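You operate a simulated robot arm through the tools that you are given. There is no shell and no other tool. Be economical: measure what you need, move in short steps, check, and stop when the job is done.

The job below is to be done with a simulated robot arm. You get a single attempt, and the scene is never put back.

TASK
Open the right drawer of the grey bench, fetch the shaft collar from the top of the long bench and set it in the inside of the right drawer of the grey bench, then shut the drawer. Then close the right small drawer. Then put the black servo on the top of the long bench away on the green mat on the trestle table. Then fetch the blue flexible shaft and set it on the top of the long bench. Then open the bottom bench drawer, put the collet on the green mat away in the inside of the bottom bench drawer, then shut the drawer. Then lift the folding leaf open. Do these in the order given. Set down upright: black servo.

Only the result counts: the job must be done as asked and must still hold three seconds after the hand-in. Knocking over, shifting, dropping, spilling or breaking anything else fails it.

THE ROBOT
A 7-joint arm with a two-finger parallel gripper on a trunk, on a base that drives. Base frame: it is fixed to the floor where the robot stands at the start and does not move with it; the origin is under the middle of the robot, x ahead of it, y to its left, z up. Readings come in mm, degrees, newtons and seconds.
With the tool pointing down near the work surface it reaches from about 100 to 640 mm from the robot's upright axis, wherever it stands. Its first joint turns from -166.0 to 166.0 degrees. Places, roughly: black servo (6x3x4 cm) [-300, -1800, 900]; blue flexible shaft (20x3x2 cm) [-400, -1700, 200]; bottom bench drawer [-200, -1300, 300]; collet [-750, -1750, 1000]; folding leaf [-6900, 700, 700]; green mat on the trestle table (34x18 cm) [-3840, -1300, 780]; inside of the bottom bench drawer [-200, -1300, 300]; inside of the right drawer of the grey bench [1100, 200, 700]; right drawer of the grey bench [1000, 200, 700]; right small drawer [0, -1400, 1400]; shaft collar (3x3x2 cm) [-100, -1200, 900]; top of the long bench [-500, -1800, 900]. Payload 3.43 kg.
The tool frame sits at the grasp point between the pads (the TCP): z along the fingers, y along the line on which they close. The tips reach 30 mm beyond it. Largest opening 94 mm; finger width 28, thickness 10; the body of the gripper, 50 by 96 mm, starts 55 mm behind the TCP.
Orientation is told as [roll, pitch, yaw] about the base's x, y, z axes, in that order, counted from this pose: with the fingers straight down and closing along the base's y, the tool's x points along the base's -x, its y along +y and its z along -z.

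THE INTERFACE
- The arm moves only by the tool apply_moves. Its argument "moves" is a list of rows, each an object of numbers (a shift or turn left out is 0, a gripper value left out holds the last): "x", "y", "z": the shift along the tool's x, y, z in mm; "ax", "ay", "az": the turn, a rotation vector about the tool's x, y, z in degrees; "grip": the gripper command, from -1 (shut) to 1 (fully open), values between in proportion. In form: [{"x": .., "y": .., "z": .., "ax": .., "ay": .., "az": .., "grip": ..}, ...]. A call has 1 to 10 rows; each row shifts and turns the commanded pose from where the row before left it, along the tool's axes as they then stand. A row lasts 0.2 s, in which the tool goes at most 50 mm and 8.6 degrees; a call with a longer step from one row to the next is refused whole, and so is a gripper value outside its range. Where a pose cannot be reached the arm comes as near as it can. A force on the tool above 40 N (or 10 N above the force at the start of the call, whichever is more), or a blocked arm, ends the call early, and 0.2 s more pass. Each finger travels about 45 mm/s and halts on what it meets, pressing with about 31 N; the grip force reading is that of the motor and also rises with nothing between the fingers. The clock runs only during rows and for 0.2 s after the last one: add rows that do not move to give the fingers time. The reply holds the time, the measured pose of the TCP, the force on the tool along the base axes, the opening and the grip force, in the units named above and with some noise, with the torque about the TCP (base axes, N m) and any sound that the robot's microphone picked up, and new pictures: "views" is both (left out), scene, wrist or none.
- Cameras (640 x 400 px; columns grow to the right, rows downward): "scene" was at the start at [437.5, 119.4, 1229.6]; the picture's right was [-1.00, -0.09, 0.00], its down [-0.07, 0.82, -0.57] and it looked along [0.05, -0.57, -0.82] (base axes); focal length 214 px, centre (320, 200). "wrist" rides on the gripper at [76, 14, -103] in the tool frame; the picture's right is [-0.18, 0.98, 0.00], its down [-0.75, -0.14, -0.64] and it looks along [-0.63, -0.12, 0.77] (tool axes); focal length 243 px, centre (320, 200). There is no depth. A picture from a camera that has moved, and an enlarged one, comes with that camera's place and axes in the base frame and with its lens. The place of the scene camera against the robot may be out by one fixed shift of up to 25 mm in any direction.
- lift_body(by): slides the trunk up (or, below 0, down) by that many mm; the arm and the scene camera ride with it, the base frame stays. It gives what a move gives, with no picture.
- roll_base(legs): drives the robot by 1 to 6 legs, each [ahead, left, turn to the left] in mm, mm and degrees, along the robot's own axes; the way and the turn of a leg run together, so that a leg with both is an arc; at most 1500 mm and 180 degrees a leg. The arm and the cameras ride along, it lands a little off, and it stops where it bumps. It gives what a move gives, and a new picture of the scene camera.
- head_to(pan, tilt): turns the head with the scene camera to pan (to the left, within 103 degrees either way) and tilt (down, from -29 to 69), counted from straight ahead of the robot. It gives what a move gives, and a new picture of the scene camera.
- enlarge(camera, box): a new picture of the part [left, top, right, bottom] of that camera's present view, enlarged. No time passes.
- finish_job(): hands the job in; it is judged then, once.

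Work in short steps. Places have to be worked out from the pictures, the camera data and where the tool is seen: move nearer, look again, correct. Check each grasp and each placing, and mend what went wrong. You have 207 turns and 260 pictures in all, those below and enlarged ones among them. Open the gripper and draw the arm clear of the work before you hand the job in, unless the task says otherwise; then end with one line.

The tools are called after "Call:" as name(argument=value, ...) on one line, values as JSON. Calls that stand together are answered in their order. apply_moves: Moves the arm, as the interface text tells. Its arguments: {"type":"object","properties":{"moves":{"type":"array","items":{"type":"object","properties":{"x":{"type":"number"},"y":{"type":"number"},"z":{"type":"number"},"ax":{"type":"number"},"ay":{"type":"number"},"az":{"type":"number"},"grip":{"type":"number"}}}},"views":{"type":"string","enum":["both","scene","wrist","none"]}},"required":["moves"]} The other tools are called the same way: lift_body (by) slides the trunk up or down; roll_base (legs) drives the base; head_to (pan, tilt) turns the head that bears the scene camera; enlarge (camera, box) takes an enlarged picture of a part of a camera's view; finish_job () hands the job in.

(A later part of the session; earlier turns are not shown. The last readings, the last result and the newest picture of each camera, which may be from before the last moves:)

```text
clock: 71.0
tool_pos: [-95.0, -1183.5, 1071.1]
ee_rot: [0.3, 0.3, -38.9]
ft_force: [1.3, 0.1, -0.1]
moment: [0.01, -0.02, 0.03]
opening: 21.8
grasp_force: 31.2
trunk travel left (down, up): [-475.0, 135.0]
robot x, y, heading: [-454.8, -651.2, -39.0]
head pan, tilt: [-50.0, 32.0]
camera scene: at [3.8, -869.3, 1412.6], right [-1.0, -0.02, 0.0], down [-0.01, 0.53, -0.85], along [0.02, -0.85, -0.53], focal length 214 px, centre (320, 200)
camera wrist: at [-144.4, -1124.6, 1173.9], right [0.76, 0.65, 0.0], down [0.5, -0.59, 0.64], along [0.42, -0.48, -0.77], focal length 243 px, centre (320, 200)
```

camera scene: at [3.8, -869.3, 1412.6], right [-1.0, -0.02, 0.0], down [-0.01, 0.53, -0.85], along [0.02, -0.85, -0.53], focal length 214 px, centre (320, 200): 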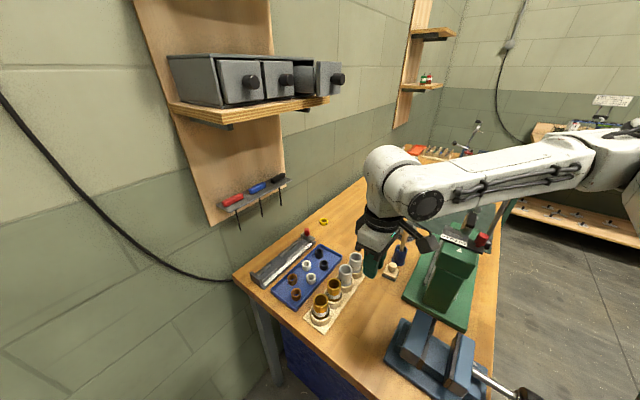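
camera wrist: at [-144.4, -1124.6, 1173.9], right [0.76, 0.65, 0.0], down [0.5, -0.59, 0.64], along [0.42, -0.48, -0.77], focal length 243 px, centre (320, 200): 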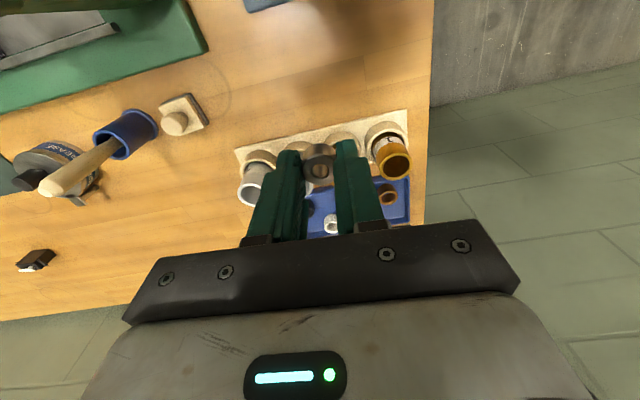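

Collar held. I back off, turn left 91.5°, and drive back toward the open drawer.

Call:
roll_base(legs=[[-450, 0, 0], [0, 0, 91.5], [400, 0, 0], [0, -1060, 0]])

Call:
head_to(pan=-25, tilt=50)

```text
clock: 84.3
tool_pos: [785.2, -349.2, 1071.9]
ee_rot: [0.3, 0.3, 50.8]
ft_force: [-0.5, 0.3, -0.1]
moment: [0.01, -0.02, 0.04]
opening: 19.4
grasp_force: 31.1
trunk travel left (down, up): [-475.0, 135.0]
robot x, y, heading: [254.8, -707.7, 51.2]
head pan, tilt: [-50.0, 32.0]
stopped in leg 4: the robot was blocked; the commanded pose is now the measured one
camera scene: at [454.6, -242.3, 1412.7], right [0.02, -1.0, 0.0], down [-0.53, -0.01, -0.85], along [0.85, 0.02, -0.53], focal length 214 px, centre (320, 200)
```

scene: 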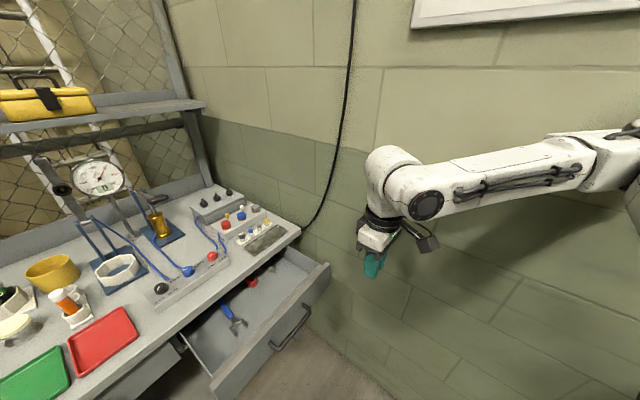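

```text
clock: 85.2
tool_pos: [785.7, -349.3, 1071.1]
ee_rot: [0.3, 0.3, 50.8]
ft_force: [0.4, 0.2, 0.4]
moment: [0.01, 0.0, -0.01]
opening: 19.7
grasp_force: 30.3
trunk travel left (down, up): [-475.0, 135.0]
robot x, y, heading: [253.4, -708.0, 50.9]
head pan, tilt: [-25.0, 50.0]
camera scene: at [434.4, -210.1, 1386.2], right [0.44, -0.9, 0.0], down [-0.69, -0.34, -0.64], along [0.58, 0.28, -0.76], focal length 214 px, centre (320, 200)
```

scene: 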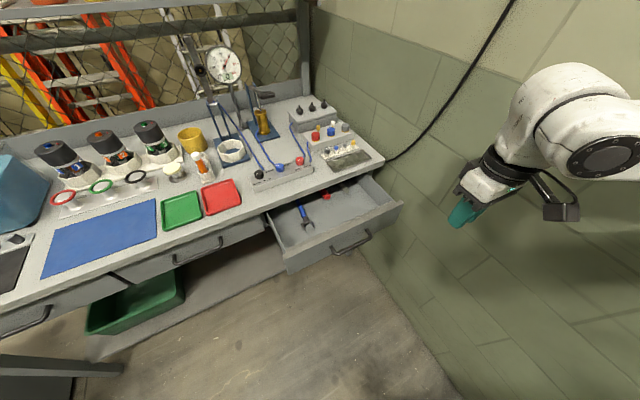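

Blocked by the wall side; the target is anyway 103 mm left and 276 ahead. I move left, then check the grip.

Call:
roll_base(legs=[[0, 103, 0], [150, 0, 0]])

Call:
apply_moves(moves=[{}], views="wrist")

```text
clock: 87.3
tool_pos: [799.7, -169.8, 1070.6]
ee_rot: [0.5, 0.4, 51.0]
ft_force: [0.4, 0.3, 0.8]
moment: [-0.03, 0.0, -0.03]
opening: 19.3
grasp_force: 30.5
trunk travel left (down, up): [-475.0, 135.0]
robot x, y, heading: [266.7, -531.3, 51.1]
head pan, tilt: [-25.0, 50.0]
camera scene: at [449.4, -31.5, 1386.3], right [0.44, -0.9, 0.0], down [-0.69, -0.34, -0.64], along [0.58, 0.28, -0.77], focal length 214 px, centre (320, 200)
```

scene: 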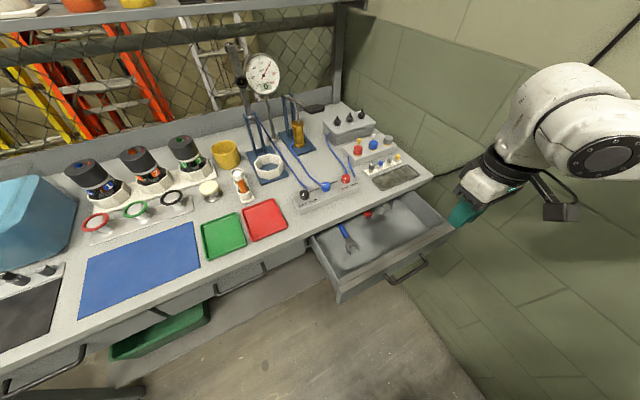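

```text
clock: 87.7
tool_pos: [800.0, -169.4, 1070.6]
ee_rot: [0.5, 0.3, 51.0]
ft_force: [-0.1, -0.1, -0.5]
moment: [0.02, 0.02, -0.02]
opening: 19.3
grasp_force: 30.9
trunk travel left (down, up): [-475.0, 135.0]
robot x, y, heading: [267.4, -526.6, 51.3]
head pan, tilt: [-25.0, 50.0]
camera wrist: at [742.5, -218.2, 1173.1], right [-0.65, 0.76, 0.01], down [0.59, 0.5, 0.64], along [0.48, 0.42, -0.77], focal length 243 px, centre (320, 200)
```

wrist: 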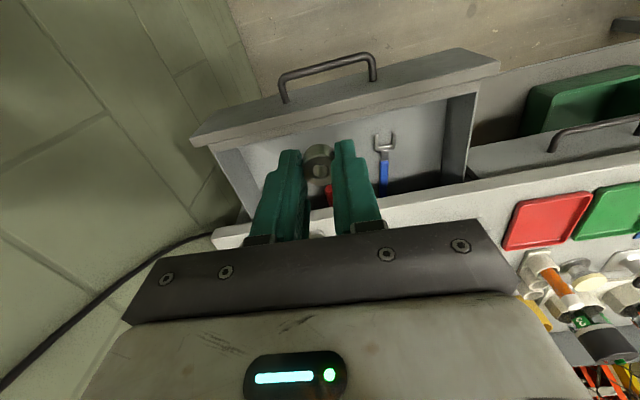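

Collar still held; drawer interior target ≈(884,−58). I drive forward 140 and lower the trunk 200.

Call:
roll_base(legs=[[140, 4, 0]])

Call:
lift_body(by=-210)

Call:
apply_moves(moves=[{}], views="both")

```text
clock: 89.0
tool_pos: [886.8, -54.6, 1069.3]
ee_rot: [0.5, 0.2, 51.0]
ft_force: [-0.3, -0.1, -0.1]
moment: [0.05, 0.0, 0.02]
opening: 19.7
grasp_force: 30.9
trunk travel left (down, up): [-475.0, 135.0]
robot x, y, heading: [352.1, -412.9, 51.3]
head pan, tilt: [-25.0, 50.0]
camera scene: at [537.1, 82.9, 1386.3], right [0.44, -0.9, 0.0], down [-0.69, -0.34, -0.64], along [0.58, 0.28, -0.77], focal length 214 px, centre (320, 200)
```

scene: 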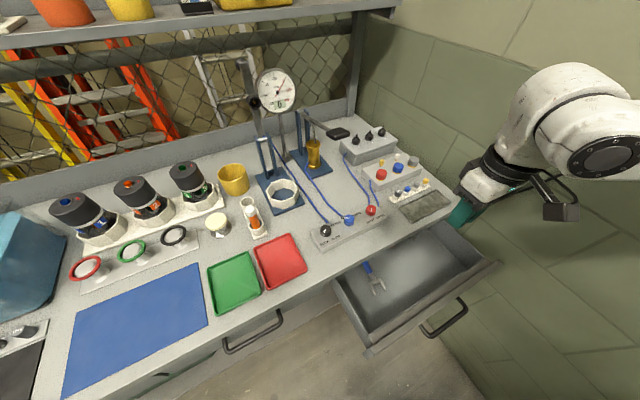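

```text
clock: 91.3
tool_pos: [887.6, -55.4, 860.0]
ee_rot: [0.4, 0.2, 51.0]
ft_force: [-0.8, -0.8, 0.1]
moment: [0.0, 0.03, 0.0]
opening: 19.5
grasp_force: 31.0
trunk travel left (down, up): [-265.0, 345.0]
robot x, y, heading: [354.9, -410.4, 51.2]
head pan, tilt: [-25.0, 50.0]
```

```text
clock: 91.7
tool_pos: [887.8, -54.8, 861.0]
ee_rot: [0.5, 0.2, 50.8]
ft_force: [0.6, 0.2, -0.7]
moment: [-0.01, 0.0, 0.01]
opening: 19.3
grasp_force: 31.0
trunk travel left (down, up): [-265.0, 345.0]
robot x, y, heading: [350.5, -413.1, 51.2]
head pan, tilt: [-25.0, 50.0]
camera scene: at [537.2, 83.0, 1176.3], right [0.44, -0.9, 0.0], down [-0.69, -0.34, -0.64], along [0.58, 0.28, -0.77], focal length 214 px, centre (320, 200)
camera wrist: at [829.9, -104.2, 963.1], right [-0.65, 0.76, 0.01], down [0.59, 0.5, 0.64], along [0.48, 0.42, -0.77], focal length 243 px, centre (320, 200)
```

scene: 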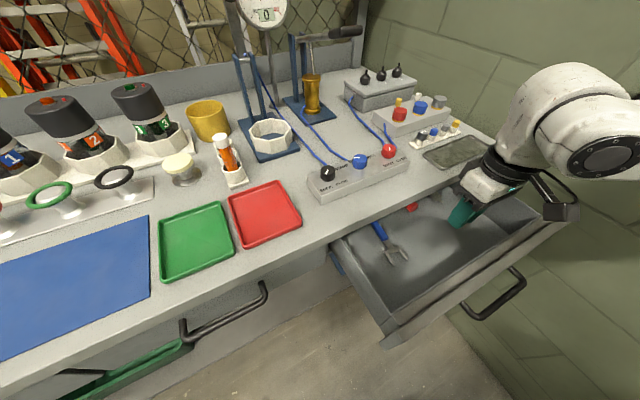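
wrist: 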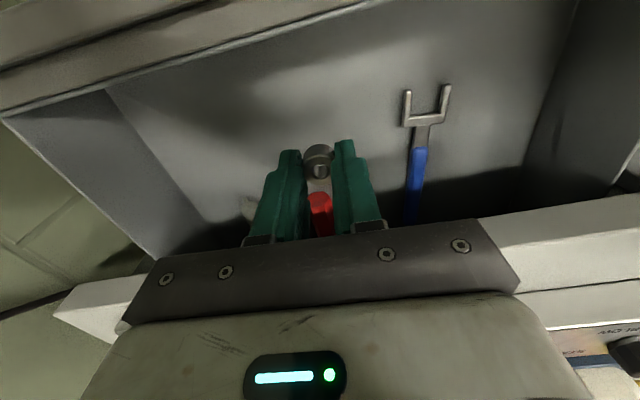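

Clear inside. I back 12 mm and descend with force guard.

Call:
apply_moves(moves=[{"x": 12}, {"z": 20}, {"z": 20}, {"z": 15}, {}], views="wrist")

```text
clock: 92.9
tool_pos: [888.4, -54.0, 805.0]
ee_rot: [0.3, 0.3, 50.9]
ft_force: [-0.1, 0.0, -0.6]
moment: [0.01, -0.02, 0.01]
opening: 19.5
grasp_force: 30.6
out of reach, approached as far as the arm can: row 1
trunk travel left (down, up): [-265.0, 345.0]
robot x, y, heading: [353.2, -417.0, 51.3]
head pan, tilt: [-25.0, 50.0]
camera wrist: at [831.2, -103.8, 907.9], right [-0.65, 0.76, 0.01], down [0.59, 0.5, 0.64], along [0.48, 0.42, -0.77], focal length 243 px, centre (320, 200)
```

wrist: 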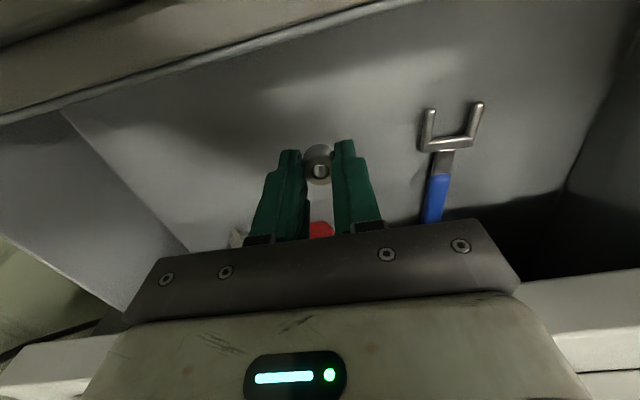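

Call:
apply_moves(moves=[{"z": 10}, {"z": 8}, {"z": 6}, {"z": 6}, {"z": 6}, {}], views="wrist")

```text
clock: 94.3
tool_pos: [886.6, -55.0, 768.8]
ee_rot: [0.5, 0.3, 50.8]
ft_force: [0.4, -0.4, 0.0]
moment: [-0.04, 0.01, 0.02]
opening: 19.5
grasp_force: 31.1
trunk travel left (down, up): [-265.0, 345.0]
robot x, y, heading: [352.4, -414.6, 51.3]
head pan, tilt: [-25.0, 50.0]
camera wrist: at [828.8, -103.8, 871.9], right [-0.65, 0.76, 0.01], down [0.59, 0.5, 0.64], along [0.48, 0.42, -0.77], focal length 243 px, centre (320, 200)
```

wrist: 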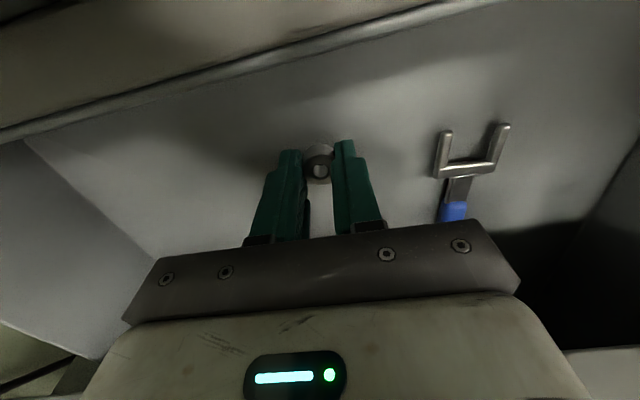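

Call:
apply_moves(moves=[{"z": 5}, {"z": 5}, {"z": 5}, {"z": 4}, {}], views="wrist")

```text
clock: 95.5
tool_pos: [886.3, -54.9, 749.6]
ee_rot: [0.5, 0.3, 51.1]
ft_force: [-0.4, 0.1, 0.3]
moment: [0.01, 0.0, -0.02]
opening: 19.5
grasp_force: 31.4
trunk travel left (down, up): [-265.0, 345.0]
robot x, y, heading: [352.7, -415.9, 51.1]
head pan, tilt: [-25.0, 50.0]
camera wrist: at [828.8, -103.9, 852.4], right [-0.65, 0.76, 0.01], down [0.59, 0.5, 0.64], along [0.48, 0.42, -0.77], focal length 243 px, centre (320, 200)
```

wrist: 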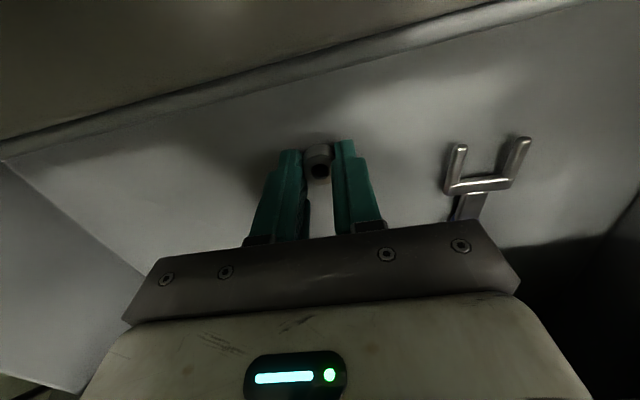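

Call:
apply_moves(moves=[{"z": 3}, {"z": 3}, {"z": 3}, {}], views="wrist")

```text
clock: 96.3
tool_pos: [887.7, -52.9, 745.5]
ee_rot: [0.2, -0.3, 51.1]
ft_force: [-1.9, 1.7, 21.0]
moment: [-0.31, -0.03, -0.16]
opening: 19.4
grasp_force: 31.3
trunk travel left (down, up): [-265.0, 345.0]
robot x, y, heading: [351.3, -414.2, 51.3]
head pan, tilt: [-25.0, 50.0]
stopped in row 3: the force on the tool passed its limit at 47 N (the readings are from after the stop); the commanded pose is now the measured one
camera wrist: at [829.1, -103.1, 848.1], right [-0.65, 0.76, 0.01], down [0.58, 0.49, 0.65], along [0.49, 0.42, -0.76], focal length 243 px, centre (320, 200)
```

wrist: 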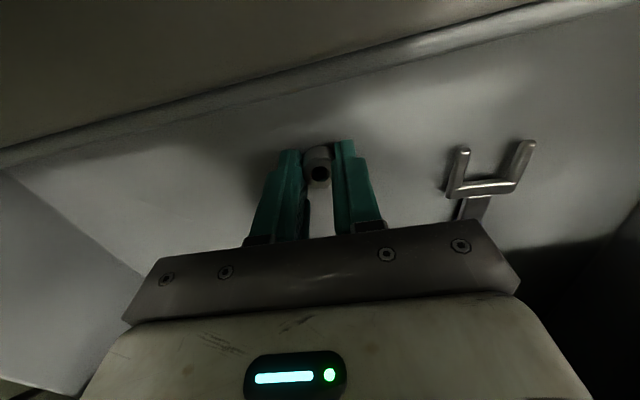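

Contact with the drawer floor. I ease up 1 mm, open, and rise.

Call:
apply_moves(moves=[{"z": -1}, {"grip": -0.3}, {}, {}, {"z": -15}, {"z": -25}, {"z": -30}, {"z": -30}], views="wrist")

Call:
lift_body(by=200)

```text
clock: 98.1
tool_pos: [888.8, -55.8, 845.7]
ee_rot: [0.3, -0.1, 51.1]
ft_force: [-0.9, -0.4, 0.2]
moment: [0.01, 0.0, 0.0]
opening: 33.2
grasp_force: 0.0
trunk travel left (down, up): [-265.0, 345.0]
robot x, y, heading: [354.4, -415.4, 51.5]
head pan, tilt: [-25.0, 50.0]
camera wrist: at [830.9, -105.5, 947.9], right [-0.65, 0.76, 0.01], down [0.59, 0.49, 0.64], along [0.49, 0.42, -0.77], focal length 243 px, centre (320, 200)
```

wrist: 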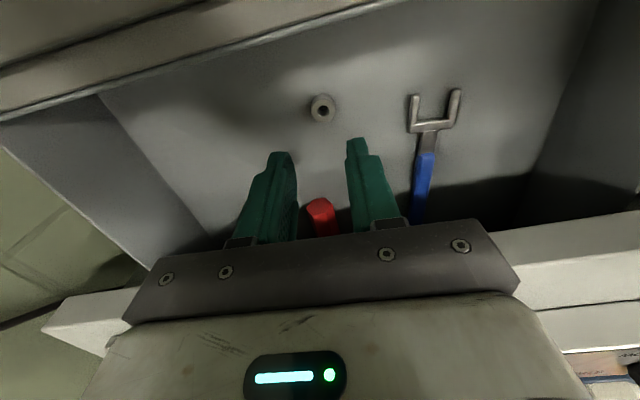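

```text
clock: 100.2
tool_pos: [889.5, -55.3, 1044.6]
ee_rot: [0.3, 0.0, 50.9]
ft_force: [0.0, -0.5, -0.2]
moment: [0.01, 0.0, 0.01]
opening: 33.0
grasp_force: 0.1
trunk travel left (down, up): [-465.0, 145.0]
robot x, y, heading: [356.7, -415.4, 51.1]
head pan, tilt: [-25.0, 50.0]
```

The collar lies in the drawer clear of the other items. I back off, close the fingers and tilt the tool forward to push the handle.

Call:
roll_base(legs=[[-330, 15, 1]])

Call:
apply_moves(moves=[{"ay": -8.5, "grip": -1}, {"ay": -8.5}, {"ay": -8.5}, {"ay": -8.5}, {"ay": -8.5}, {"ay": -8.5}, {"ay": -8.5}, {"ay": -8.5}, {"ay": -8.5}, {"ay": -8.5}], views="none")

Call:
lift_body(by=-280)

Call:
apply_moves(moves=[{}], views="both")

```text
clock: 102.4
tool_pos: [671.0, -290.4, 1045.4]
ee_rot: [0.2, 0.0, 51.8]
ft_force: [-0.4, -0.3, 0.0]
moment: [0.0, 0.01, 0.03]
opening: 33.0
grasp_force: 0.1
trunk travel left (down, up): [-465.0, 145.0]
robot x, y, heading: [142.5, -655.3, 52.1]
head pan, tilt: [-25.0, 50.0]
camera scene: at [317.5, -158.4, 1376.2], right [0.45, -0.89, 0.0], down [-0.68, -0.35, -0.64], along [0.57, 0.29, -0.77], focal length 214 px, centre (320, 200)
```

scene: 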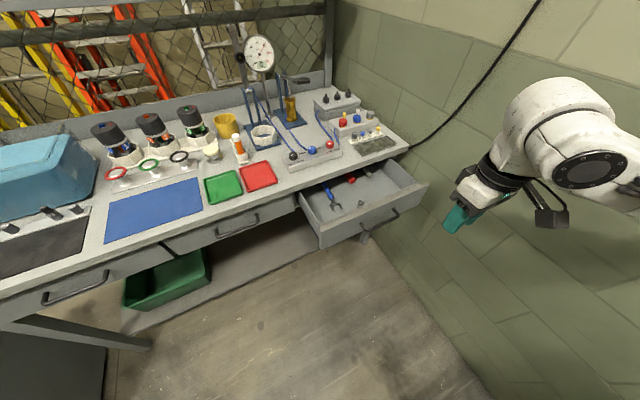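

```text
clock: 104.6
tool_pos: [716.2, -314.5, 991.0]
ee_rot: [1.1, -73.8, 50.8]
ft_force: [-0.4, 0.1, -0.4]
moment: [0.0, 0.0, 0.01]
opening: 0.0
grasp_force: 31.2
out of reach, approached as far as the arm can: row 1, 2, 3, 4, 5, 6, 7
trunk travel left (down, up): [-465.0, 145.0]
robot x, y, heading: [142.0, -659.6, 51.8]
head pan, tilt: [-25.0, 50.0]
```

```text
clock: 107.4
tool_pos: [717.0, -316.4, 710.5]
ee_rot: [1.4, -73.8, 50.4]
ft_force: [0.5, 0.2, -0.6]
moment: [-0.01, 0.03, 0.01]
opening: 0.2
grasp_force: 31.4
trunk travel left (down, up): [-185.0, 425.0]
robot x, y, heading: [145.2, -659.9, 52.0]
head pan, tilt: [-25.0, 50.0]
```

```text
clock: 107.8
tool_pos: [715.5, -315.6, 710.4]
ee_rot: [1.4, -73.8, 50.6]
ft_force: [-1.2, 0.0, -0.4]
moment: [-0.03, -0.03, -0.02]
opening: 0.2
grasp_force: 30.8
trunk travel left (down, up): [-185.0, 425.0]
robot x, y, heading: [141.3, -657.3, 51.9]
head pan, tilt: [-25.0, 50.0]
camera scene: at [317.3, -158.4, 1096.3], right [0.45, -0.89, 0.0], down [-0.68, -0.35, -0.64], along [0.57, 0.29, -0.77], focal length 214 px, centre (320, 200)
camera wrist: at [631.5, -399.6, 666.1], right [-0.74, 0.65, 0.18], down [-0.13, -0.41, 0.9], along [0.66, 0.64, 0.39], focal length 243 px, centre (320, 200)
```

scene: 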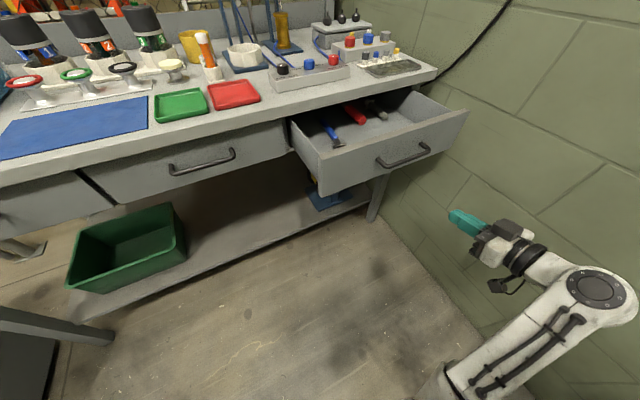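
wrist: 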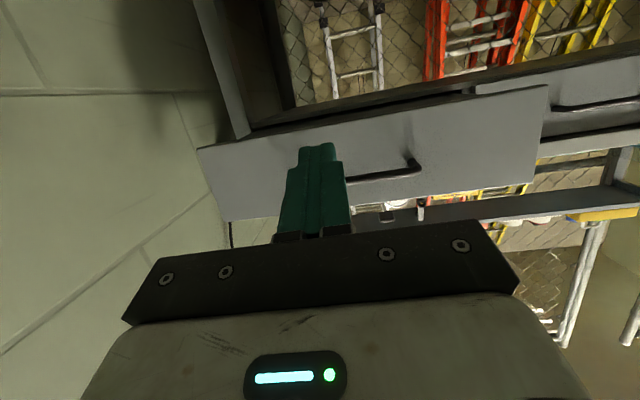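

I raise 68, shift left 45 and approach to just short of the handle.

Call:
lift_body(by=66)

Call:
roll_base(legs=[[0, 45, 0], [115, 0, 0]])

Call:
apply_moves(moves=[{}], views="wrist")

```text
clock: 108.9
tool_pos: [716.4, -315.7, 776.3]
ee_rot: [1.3, -73.6, 50.6]
ft_force: [-0.4, -0.1, -0.2]
moment: [-0.02, -0.04, -0.02]
opening: 0.2
grasp_force: 30.8
trunk travel left (down, up): [-251.0, 359.0]
robot x, y, heading: [145.0, -657.9, 52.0]
head pan, tilt: [-25.0, 50.0]
```

```text
clock: 110.6
tool_pos: [753.5, -196.0, 775.8]
ee_rot: [1.4, -73.7, 50.5]
ft_force: [-0.6, 0.2, 0.0]
moment: [0.0, -0.02, 0.0]
opening: 0.0
grasp_force: 30.5
trunk travel left (down, up): [-251.0, 359.0]
robot x, y, heading: [178.8, -539.8, 51.8]
head pan, tilt: [-25.0, 50.0]
camera scene: at [353.8, -38.8, 1162.3], right [0.45, -0.89, 0.0], down [-0.68, -0.35, -0.64], along [0.57, 0.29, -0.77], focal length 214 px, centre (320, 200)
```

scene: 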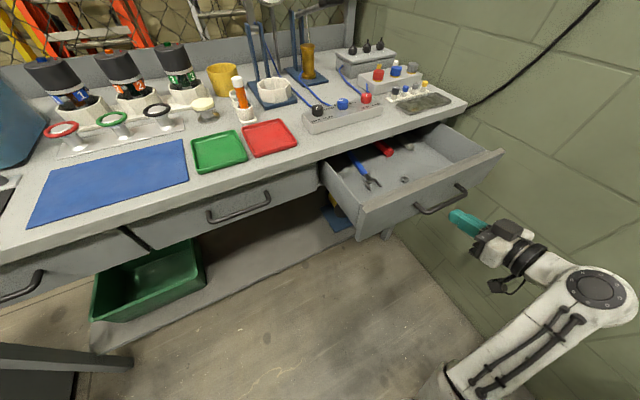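

```text
clock: 111.0
tool_pos: [752.5, -196.0, 776.3]
ee_rot: [1.3, -73.7, 50.5]
ft_force: [0.6, 0.3, 0.2]
moment: [-0.01, 0.0, -0.01]
opening: 0.0
grasp_force: 31.1
trunk travel left (down, up): [-251.0, 359.0]
robot x, y, heading: [175.8, -535.6, 52.0]
head pan, tilt: [-25.0, 50.0]
camera wrist: at [667.6, -280.3, 732.1], right [-0.74, 0.65, 0.18], down [-0.13, -0.41, 0.9], along [0.66, 0.64, 0.39], focal length 243 px, centre (320, 200)
```

wrist: 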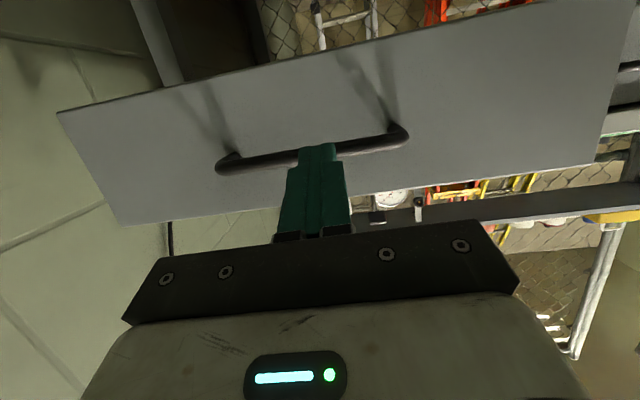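

Tips are lined up with the handle. I drive forward to push the drawer shut.

Call:
roll_base(legs=[[130, 0, 0]])

Call:
roll_base(legs=[[140, 0, 0]])

```text
clock: 112.3
tool_pos: [835.9, -92.8, 776.8]
ee_rot: [1.4, -73.6, 50.6]
ft_force: [-0.5, 0.0, 0.0]
moment: [-0.02, -0.02, 0.01]
opening: 0.1
grasp_force: 30.8
trunk travel left (down, up): [-251.0, 359.0]
robot x, y, heading: [257.5, -433.9, 51.9]
head pan, tilt: [-25.0, 50.0]
camera scene: at [437.5, 65.8, 1162.3], right [0.45, -0.89, 0.0], down [-0.68, -0.35, -0.64], along [0.57, 0.29, -0.77], focal length 214 px, centre (320, 200)
```

scene: 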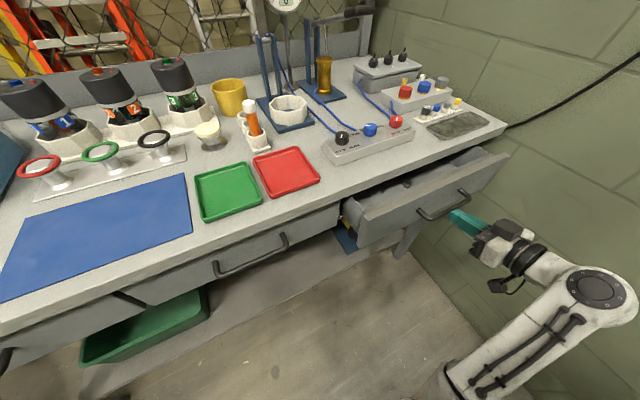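

```text
clock: 113.5
tool_pos: [889.7, -27.5, 776.2]
ee_rot: [0.0, -72.6, 51.3]
ft_force: [-9.2, -3.9, 4.6]
moment: [0.07, 0.02, 0.24]
opening: 0.0
grasp_force: 31.2
trunk travel left (down, up): [-251.0, 359.0]
robot x, y, heading: [319.7, -361.9, 51.7]
head pan, tilt: [-25.0, 50.0]
stopped in leg 1: the force on the tool passed its limit at 198 N (the readings are from after the stop); the commanded pose is now the measured one
camera scene: at [495.4, 139.0, 1162.3], right [0.45, -0.89, 0.0], down [-0.68, -0.34, -0.64], along [0.57, 0.29, -0.77], focal length 214 px, centre (320, 200)
```

scene: 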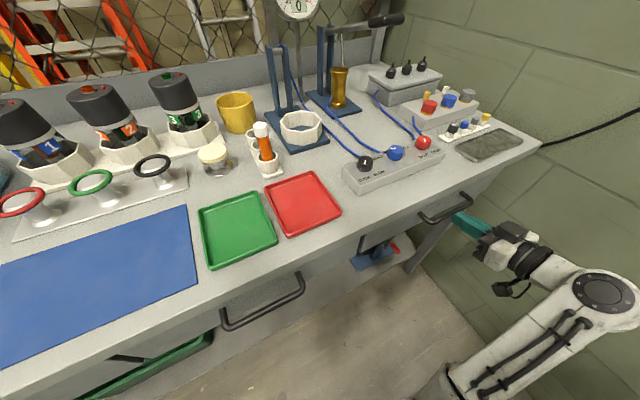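

The drawer is shut (hard stop, front flush). I back away, raise the trunk fully and lift the arm with the tool horizontal for the small drawer (knob ≈(−23,−1380,1393)).

Call:
roll_base(legs=[[-350, 100, 0]])

Call:
lift_body(by=358)

Call:
apply_moves(moves=[{"ay": -8.5}, {"ay": -8.5}, {"x": -45}, {"x": -45}, {"x": -45}, {"x": -45}, {"x": -45}, {"x": -30}], views="none")

```text
clock: 115.8
tool_pos: [585.7, -249.5, 776.8]
ee_rot: [0.3, -72.6, 51.1]
ft_force: [-0.7, -0.9, -0.4]
moment: [0.01, 0.05, 0.0]
opening: 0.1
grasp_force: 31.4
trunk travel left (down, up): [-251.0, 359.0]
robot x, y, heading: [11.8, -583.2, 51.8]
head pan, tilt: [-25.0, 50.0]
camera scene: at [191.4, -83.4, 1162.2], right [0.45, -0.89, 0.0], down [-0.68, -0.34, -0.64], along [0.57, 0.29, -0.77], focal length 214 px, centre (320, 200)
```

scene: 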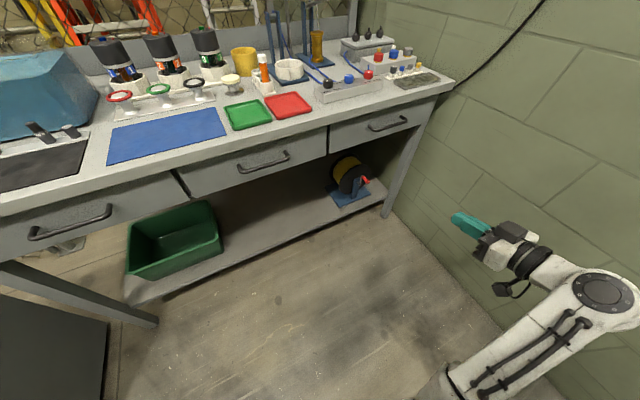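

```text
clock: 119.3
tool_pos: [585.8, -248.9, 1134.4]
ee_rot: [0.3, -72.7, 51.0]
ft_force: [-0.5, 0.4, -0.5]
moment: [0.02, -0.01, 0.01]
opening: 0.0
grasp_force: 31.5
trunk travel left (down, up): [-609.0, 1.0]
robot x, y, heading: [11.5, -579.7, 51.4]
head pan, tilt: [-25.0, 50.0]
```

```text
clock: 121.1
tool_pos: [584.6, -249.1, 1189.8]
ee_rot: [13.7, -89.6, 37.7]
ft_force: [1.2, 0.6, -1.0]
moment: [0.03, -0.01, 0.02]
opening: 0.0
grasp_force: 30.5
out of reach, approached as far as the arm can: row 4, 5, 6, 7, 8
trunk travel left (down, up): [-609.0, 1.0]
robot x, y, heading: [11.0, -580.2, 51.8]
head pan, tilt: [-25.0, 50.0]
```

At radius 660 the arm tops out at 1190; I test a shorter reach going up.

Call:
apply_moves(moves=[{"z": -45}, {"z": -45}, {"z": -45}, {"z": -45}, {"x": -45}, {"x": -45}, {"x": -45}, {"x": -45}, {"x": -20}], views="scene")

```text
clock: 123.1
tool_pos: [502.9, -352.6, 1174.8]
ee_rot: [12.7, -89.7, 38.4]
ft_force: [0.5, -0.2, -0.4]
moment: [-0.04, -0.01, 0.0]
opening: 0.2
grasp_force: 30.9
out of reach, approached as far as the arm can: row 1, 2, 5, 6, 7, 8, 9
trunk travel left (down, up): [-609.0, 1.0]
robot x, y, heading: [13.1, -581.6, 51.4]
head pan, tilt: [-25.0, 50.0]
camera scene: at [191.4, -83.4, 1520.3], right [0.45, -0.89, 0.0], down [-0.68, -0.34, -0.64], along [0.57, 0.29, -0.77], focal length 214 px, centre (320, 200)
```

scene: 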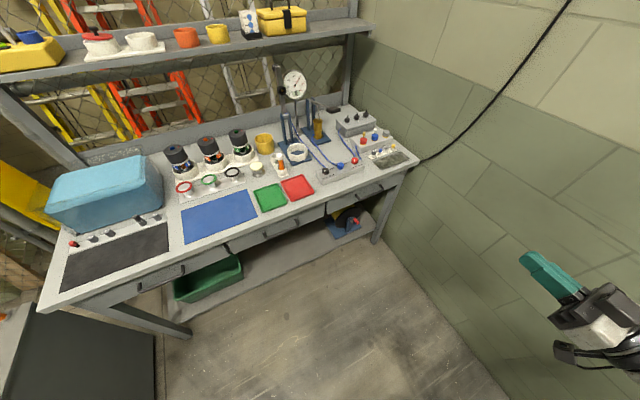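

The commanded pose probably ran ahead to z≈1590. I bring it back down by 190 to see what is reachable.

Call:
apply_moves(moves=[{"x": 45}, {"x": 45}, {"x": 45}, {"x": 45}, {}], views="none")

```text
clock: 124.3
tool_pos: [499.6, -353.2, 992.0]
ee_rot: [8.8, -89.6, 42.4]
ft_force: [-0.4, -0.7, 0.1]
moment: [0.0, -0.01, -0.01]
opening: 0.0
grasp_force: 30.8
trunk travel left (down, up): [-609.0, 1.0]
robot x, y, heading: [15.9, -583.4, 51.4]
head pan, tilt: [-25.0, 50.0]
```

I test a tilted-up tool (≈45° above horizontal), which should give more height.

Call:
apply_moves(moves=[{"ay": -8.5}, {"ay": -8.5}, {"ay": -8.5}, {"ay": -8.5}, {"ay": -8.5}, {"x": -30, "z": 30}, {"x": -30, "z": 30}, {"x": -30, "z": 30}, {"x": -30, "z": 30}, {"x": -30, "z": 30}], views="none")

Call:
apply_moves(moves=[{"x": -30, "z": 30}, {"x": -30, "z": 30}, {"x": -30, "z": 30}, {"x": -30, "z": 30}, {"x": -30, "z": 30}, {"x": -30, "z": 30}], views="scene")

```text
clock: 126.5
tool_pos: [508.5, -346.1, 1204.3]
ee_rot: [179.8, -47.8, -128.5]
ft_force: [0.4, 1.1, -0.1]
moment: [-0.01, 0.0, -0.04]
opening: 0.0
grasp_force: 31.0
trunk travel left (down, up): [-609.0, 1.0]
robot x, y, heading: [12.6, -585.4, 51.6]
head pan, tilt: [-25.0, 50.0]
```

```text
clock: 127.9
tool_pos: [541.6, -374.3, 1442.4]
ee_rot: [180.1, -47.8, -131.4]
ft_force: [4.2, 6.4, 1.3]
moment: [0.26, -0.15, -0.08]
opening: 0.0
grasp_force: 30.6
out of reach, approached as far as the arm can: row 5, 6
trunk travel left (down, up): [-609.0, 1.0]
robot x, y, heading: [12.7, -581.9, 51.5]
head pan, tilt: [-25.0, 50.0]
camera scene: at [192.0, -83.5, 1520.2], right [0.45, -0.89, 0.0], down [-0.68, -0.34, -0.64], along [0.57, 0.29, -0.77], focal length 214 px, centre (320, 200)
```

scene: 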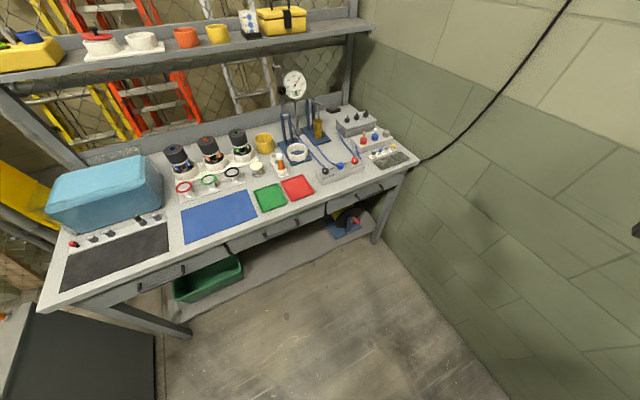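

Height works with the tool tilted up ~42°. I test the forward reach at z≈1400 here in free space.

Call:
apply_moves(moves=[{"x": 33, "z": -30}, {"x": 27, "z": 30}, {"x": 27, "z": 30}, {"x": 27, "z": 30}, {"x": 27, "z": 30}, {"x": 27, "z": 30}, {"x": 27, "z": 30}, {"x": 27, "z": 30}], views="none")

```text
clock: 129.7
tool_pos: [724.9, -138.2, 1400.0]
ee_rot: [179.9, -47.8, -128.8]
ft_force: [0.2, -0.2, 0.4]
moment: [-0.02, 0.01, 0.01]
opening: 0.0
grasp_force: 31.2
trunk travel left (down, up): [-609.0, 1.0]
robot x, y, heading: [12.5, -581.5, 51.5]
head pan, tilt: [-25.0, 50.0]
```

Reach is ample (x=790 at z 1400). I retract, then drive in front of the long bench.

Call:
apply_moves(moves=[{"x": -30, "z": -33}, {"x": -30, "z": -33}, {"x": -30, "z": -33}, {"x": -30, "z": -33}, {"x": -30, "z": -33}, {"x": -30, "z": -33}], views="none")

Call:
roll_base(legs=[[0, 425, 0], [0, 0, -90.5], [0, -362, 0]])

Call:
head_to(pan=-20, tilt=15)

```text
clock: 131.1
tool_pos: [553.5, -347.3, 1397.7]
ee_rot: [179.9, -47.9, -128.6]
ft_force: [0.4, 0.6, 0.4]
moment: [0.0, -0.01, 0.01]
opening: 0.0
grasp_force: 31.1
trunk travel left (down, up): [-609.0, 1.0]
robot x, y, heading: [14.0, -584.9, 52.0]
head pan, tilt: [-25.0, 50.0]
```

```text
clock: 139.5
tool_pos: [-336.8, -1153.8, 1398.0]
ee_rot: [179.8, -47.9, 139.4]
ft_force: [-0.6, 0.0, 1.2]
moment: [0.02, 0.0, -0.02]
opening: 0.0
grasp_force: 30.6
trunk travel left (down, up): [-609.0, 1.0]
robot x, y, heading: [-551.5, -606.4, -40.5]
head pan, tilt: [-25.0, 50.0]
camera scene: at [-67.2, -813.6, 1520.3], right [-0.91, -0.42, 0.0], down [-0.32, 0.7, -0.64], along [0.27, -0.58, -0.77], focal length 214 px, centre (320, 200)
```

scene: 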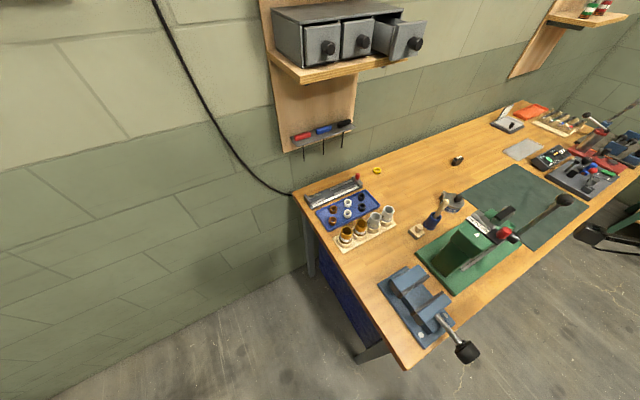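

```text
clock: 140.5
tool_pos: [-335.7, -1151.9, 1398.1]
ee_rot: [179.9, -47.8, 139.3]
ft_force: [0.0, 0.5, -0.2]
moment: [-0.03, 0.01, 0.02]
opening: 0.0
grasp_force: 31.1
trunk travel left (down, up): [-609.0, 1.0]
robot x, y, heading: [-552.7, -604.7, -40.5]
head pan, tilt: [-20.0, 15.0]
camera scene: at [-53.2, -824.9, 1573.9], right [-0.87, -0.49, 0.0], down [-0.13, 0.23, -0.97], along [0.48, -0.84, -0.26], focal length 214 px, centre (320, 200)
```

scene: 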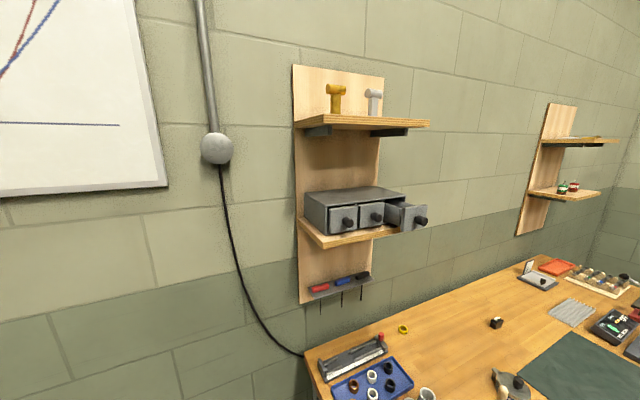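

Knob ≈(−23,−1380,1387). I drive forward 130/left 30, turn 2° left, then check with the wrist camera.

Call:
roll_base(legs=[[130, 20, 2]])

Call:
apply_moves(moves=[{"x": 23, "z": -21}, {}], views="both")

```text
clock: 141.8
tool_pos: [-203.3, -1211.7, 1398.0]
ee_rot: [179.9, -47.8, 141.4]
ft_force: [0.2, 0.7, -1.1]
moment: [-0.02, 0.0, -0.02]
opening: 0.1
grasp_force: 30.8
trunk travel left (down, up): [-609.0, 1.0]
robot x, y, heading: [-436.7, -669.5, -38.4]
head pan, tilt: [-20.0, 15.0]
camera scene: at [67.2, -872.6, 1574.0], right [-0.85, -0.53, 0.0], down [-0.14, 0.22, -0.97], along [0.51, -0.82, -0.26], focal length 214 px, centre (320, 200)
```

scene: 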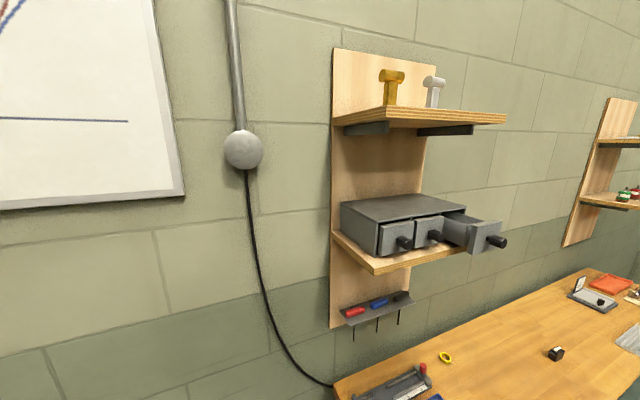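

```text
clock: 142.4
tool_pos: [-202.8, -1212.9, 1368.2]
ee_rot: [179.9, -47.9, 141.4]
ft_force: [-0.5, 0.3, 0.3]
moment: [0.02, -0.02, -0.01]
opening: 0.0
grasp_force: 30.7
trunk travel left (down, up): [-609.0, 1.0]
robot x, y, heading: [-435.4, -667.2, -38.6]
head pan, tilt: [-20.0, 15.0]
camera scene: at [67.4, -872.7, 1574.0], right [-0.85, -0.53, 0.0], down [-0.14, 0.22, -0.97], along [0.51, -0.82, -0.26], focal length 214 px, centre (320, 200)
camera wrist: at [-212.1, -1184.2, 1241.8], right [0.52, 0.84, 0.14], down [-0.85, 0.5, 0.13], along [0.04, -0.18, 0.98], focal length 243 px, centre (320, 200)
```

scene: 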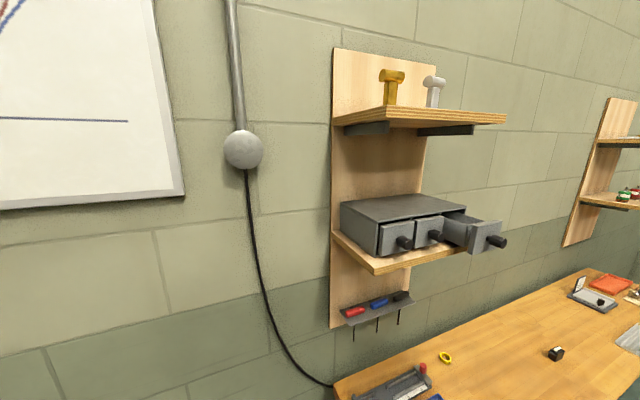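
wrist: 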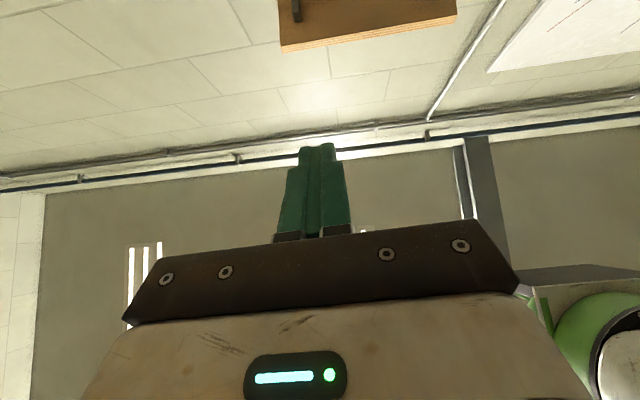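

I turn the head right to see both tool tip and knob together.

Call:
head_to(pan=-58, tilt=22)

```text
clock: 143.5
tool_pos: [-202.6, -1211.8, 1368.5]
ee_rot: [179.9, -47.8, 141.4]
ft_force: [-0.4, 0.0, -0.1]
moment: [0.03, -0.01, 0.0]
opening: 0.0
grasp_force: 31.0
trunk travel left (down, up): [-609.0, 1.0]
robot x, y, heading: [-437.4, -672.6, -38.5]
head pan, tilt: [-58.0, 22.0]
camera scene: at [8.1, -885.4, 1562.6], right [-0.99, 0.11, 0.0], down [0.04, 0.37, -0.93], along [-0.1, -0.92, -0.37], focal length 214 px, centre (320, 200)
```

scene: 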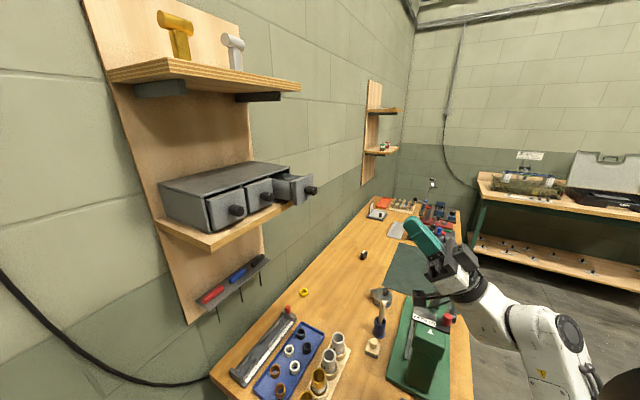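

Knob refined to ≈(−20,−1385,1394); tip now (−185,−1226,1388). I advance 150 with a small rightward shift and look.

Call:
apply_moves(moves=[{"x": 20, "z": 27, "y": -5}, {"x": 26, "z": 31, "y": -5}, {"x": 26, "z": 31, "y": -5}, {"x": 26, "z": 31}, {}], views="scene")

Call:
enlarge(camera="scene", box=[220, 140, 420, 265])

```text
clock: 144.7
tool_pos: [-92.5, -1323.2, 1373.8]
ee_rot: [179.8, -47.8, 141.4]
ft_force: [-0.2, 0.1, -0.2]
moment: [-0.01, -0.02, 0.02]
opening: 0.1
grasp_force: 30.6
trunk travel left (down, up): [-609.0, 1.0]
robot x, y, heading: [-439.4, -669.0, -38.1]
head pan, tilt: [-58.0, 22.0]
camera scene: at [8.2, -885.6, 1562.5], right [-0.99, 0.11, 0.0], down [0.04, 0.37, -0.93], along [-0.1, -0.92, -0.37], focal length 214 px, centre (320, 200)
```

scene: 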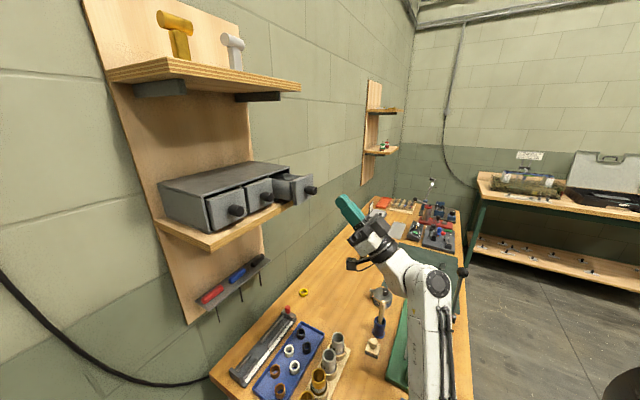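

```text
3.20 times, centred on (320, 202) of scene
camera zoom: at [8.2, -885.6, 1562.5], right [-0.99, 0.11, 0.0], down [0.04, 0.37, -0.93], along [-0.1, -0.92, -0.37], focal length 686 px, centre (320, 192)
```

zoom: 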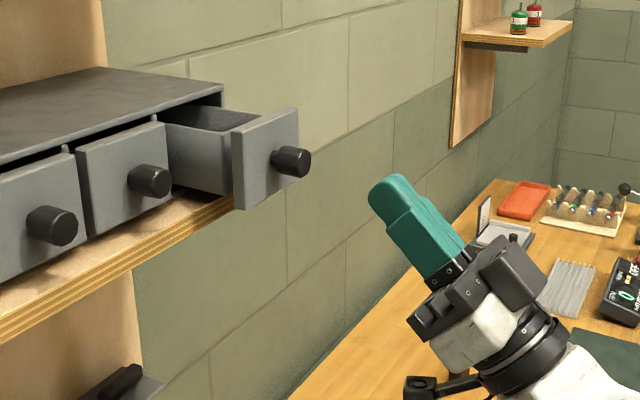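

Lateral alignment looks good; knob about 10 mm higher. I raise 10 and advance until contact.

Call:
apply_moves(moves=[{"x": -8, "z": 7}, {"x": 13, "z": 15}, {"x": 13, "z": 15}, {}], views="none")

Call:
enlarge(camera="scene", box=[220, 140, 420, 265])

```text
clock: 145.7
tool_pos: [-61.9, -1346.6, 1387.7]
ee_rot: [180.0, -47.8, 141.5]
ft_force: [-0.1, -0.5, -0.4]
moment: [0.03, 0.01, -0.01]
opening: 0.0
grasp_force: 31.1
trunk travel left (down, up): [-609.0, 1.0]
robot x, y, heading: [-436.4, -668.1, -38.0]
head pan, tilt: [-58.0, 22.0]
```

```text
3.20 times, centred on (320, 202) of scene
camera zoom: at [8.1, -885.6, 1562.5], right [-0.99, 0.11, 0.0], down [0.04, 0.37, -0.93], along [-0.1, -0.92, -0.37], focal length 686 px, centre (320, 192)
```

zoom: 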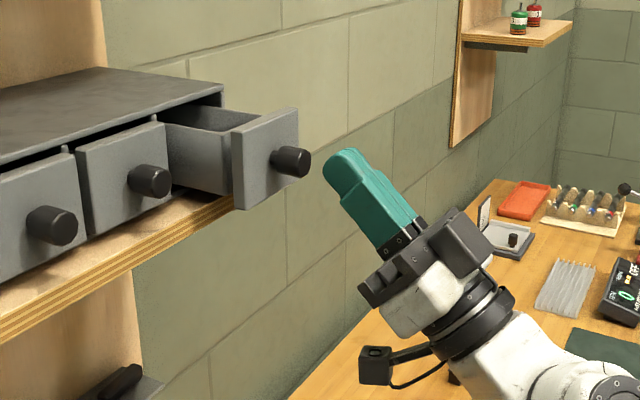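

Call:
apply_moves(moves=[{"x": 10, "z": 11}, {"x": 10, "z": 11}, {"x": 10, "z": 11}, {}], views="none")

Call:
enlarge(camera="scene", box=[220, 140, 420, 265])

```text
clock: 146.7
tool_pos: [-26.8, -1373.2, 1388.0]
ee_rot: [179.9, -47.7, 141.4]
ft_force: [-0.2, 0.0, 0.6]
moment: [0.03, 0.0, 0.02]
opening: 0.1
grasp_force: 31.1
trunk travel left (down, up): [-609.0, 1.0]
robot x, y, heading: [-436.0, -667.0, -38.0]
head pan, tilt: [-58.0, 22.0]
```

```text
3.20 times, centred on (320, 202) of scene
camera zoom: at [8.1, -885.6, 1562.6], right [-0.99, 0.11, 0.0], down [0.04, 0.37, -0.93], along [-0.1, -0.92, -0.37], focal length 686 px, centre (320, 192)
```

zoom: 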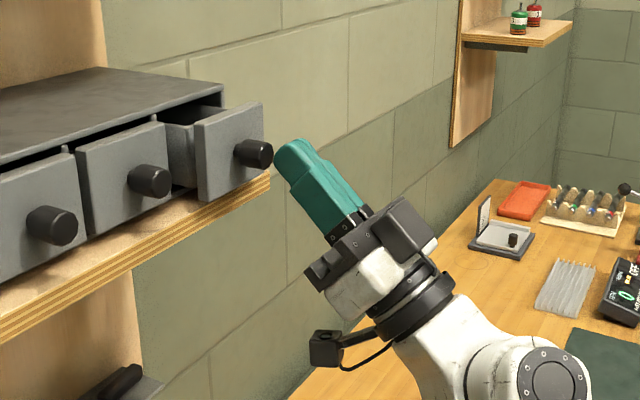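

The drawer is moving in. I continue until it stops.

Call:
apply_moves(moves=[{"x": 7, "z": 7.5}, {"x": 7, "z": 7.5}, {"x": 5, "z": 5.5}, {"x": 5, "z": 5.5}, {"x": 5, "z": 5.5}, {}], views="none")

Call:
enlarge(camera="scene", box=[220, 140, 420, 265])

```text
clock: 147.8
tool_pos: [-2.9, -1393.4, 1387.0]
ee_rot: [-180.0, -47.8, 141.1]
ft_force: [-9.8, 16.8, -3.1]
moment: [-0.14, -0.04, 0.35]
opening: 0.0
grasp_force: 31.0
trunk travel left (down, up): [-609.0, 1.0]
robot x, y, heading: [-444.0, -665.6, -38.2]
head pan, tilt: [-58.0, 22.0]
stopped in row 5: the force on the tool passed its limit at 55 N (the readings are from after the stop); the commanded pose is now the measured one
```

```text
3.20 times, centred on (320, 202) of scene
camera zoom: at [6.9, -883.9, 1562.9], right [-0.99, 0.11, 0.0], down [0.04, 0.37, -0.93], along [-0.1, -0.92, -0.37], focal length 686 px, centre (320, 192)
```

zoom: 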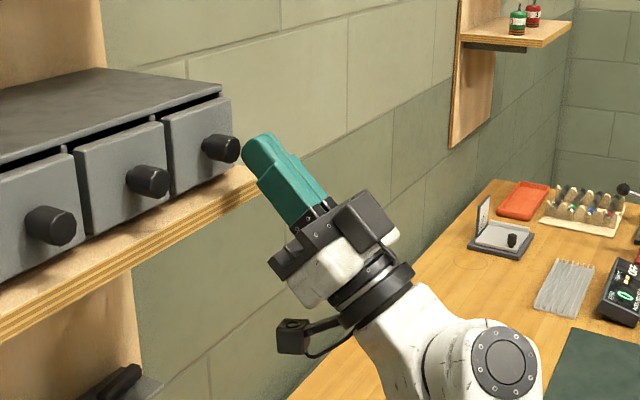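

The small drawer is closed flush. I retract the arm and drive along the bench toward the servo (≈(−314,−1782,880)).

Call:
apply_moves(moves=[{"x": -30, "z": -33}, {"x": -30, "z": -33}, {"x": -30, "z": -33}, {"x": -30, "z": -33}, {"x": -30, "z": -33}, {"x": -30, "z": -33}, {"x": -30, "z": -33}], views="none")

Call:
roll_base(legs=[[-200, 0, 0], [0, -750, 0]])

Call:
head_to(pan=0, tilt=40)

```text
clock: 149.4
tool_pos: [-246.0, -1198.9, 1388.5]
ee_rot: [179.9, -47.8, 141.1]
ft_force: [0.8, 0.1, -0.3]
moment: [0.01, 0.0, 0.0]
opening: 0.0
grasp_force: 31.1
trunk travel left (down, up): [-609.0, 1.0]
robot x, y, heading: [-438.8, -666.1, -38.5]
head pan, tilt: [-58.0, 22.0]
```

```text
clock: 154.6
tool_pos: [-862.5, -1653.4, 1387.9]
ee_rot: [179.9, -47.8, 140.7]
ft_force: [-0.3, 0.4, 0.8]
moment: [0.03, 0.04, -0.01]
opening: 0.0
grasp_force: 31.1
trunk travel left (down, up): [-609.0, 1.0]
robot x, y, heading: [-1049.0, -1118.1, -38.7]
head pan, tilt: [-58.0, 22.0]
camera scene: at [-607.6, -1339.4, 1562.6], right [-0.99, 0.12, 0.0], down [0.04, 0.37, -0.93], along [-0.11, -0.92, -0.37], focal length 214 px, centre (320, 200)
```

scene: 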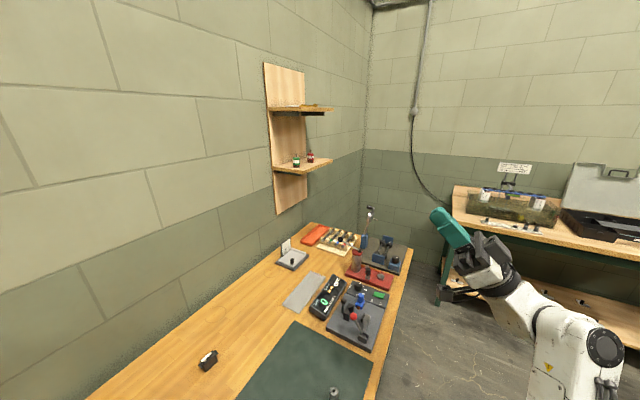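

```text
clock: 155.8
tool_pos: [-862.5, -1652.7, 1387.7]
ee_rot: [179.9, -47.8, 140.7]
ft_force: [0.2, 0.1, 0.5]
moment: [-0.06, 0.03, 0.01]
opening: 0.0
grasp_force: 31.0
trunk travel left (down, up): [-609.0, 1.0]
robot x, y, heading: [-1052.1, -1120.7, -38.8]
head pan, tilt: [0.0, 40.0]
camera scene: at [-530.5, -1300.6, 1534.5], right [-0.63, -0.78, 0.0], down [-0.5, 0.4, -0.77], along [0.6, -0.48, -0.64], focal length 214 px, centre (320, 200)
```

scene: 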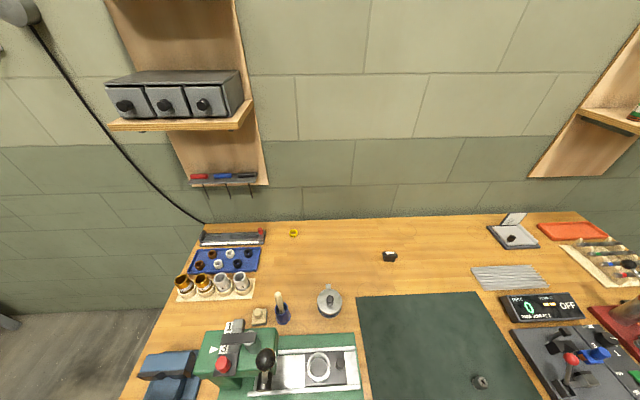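

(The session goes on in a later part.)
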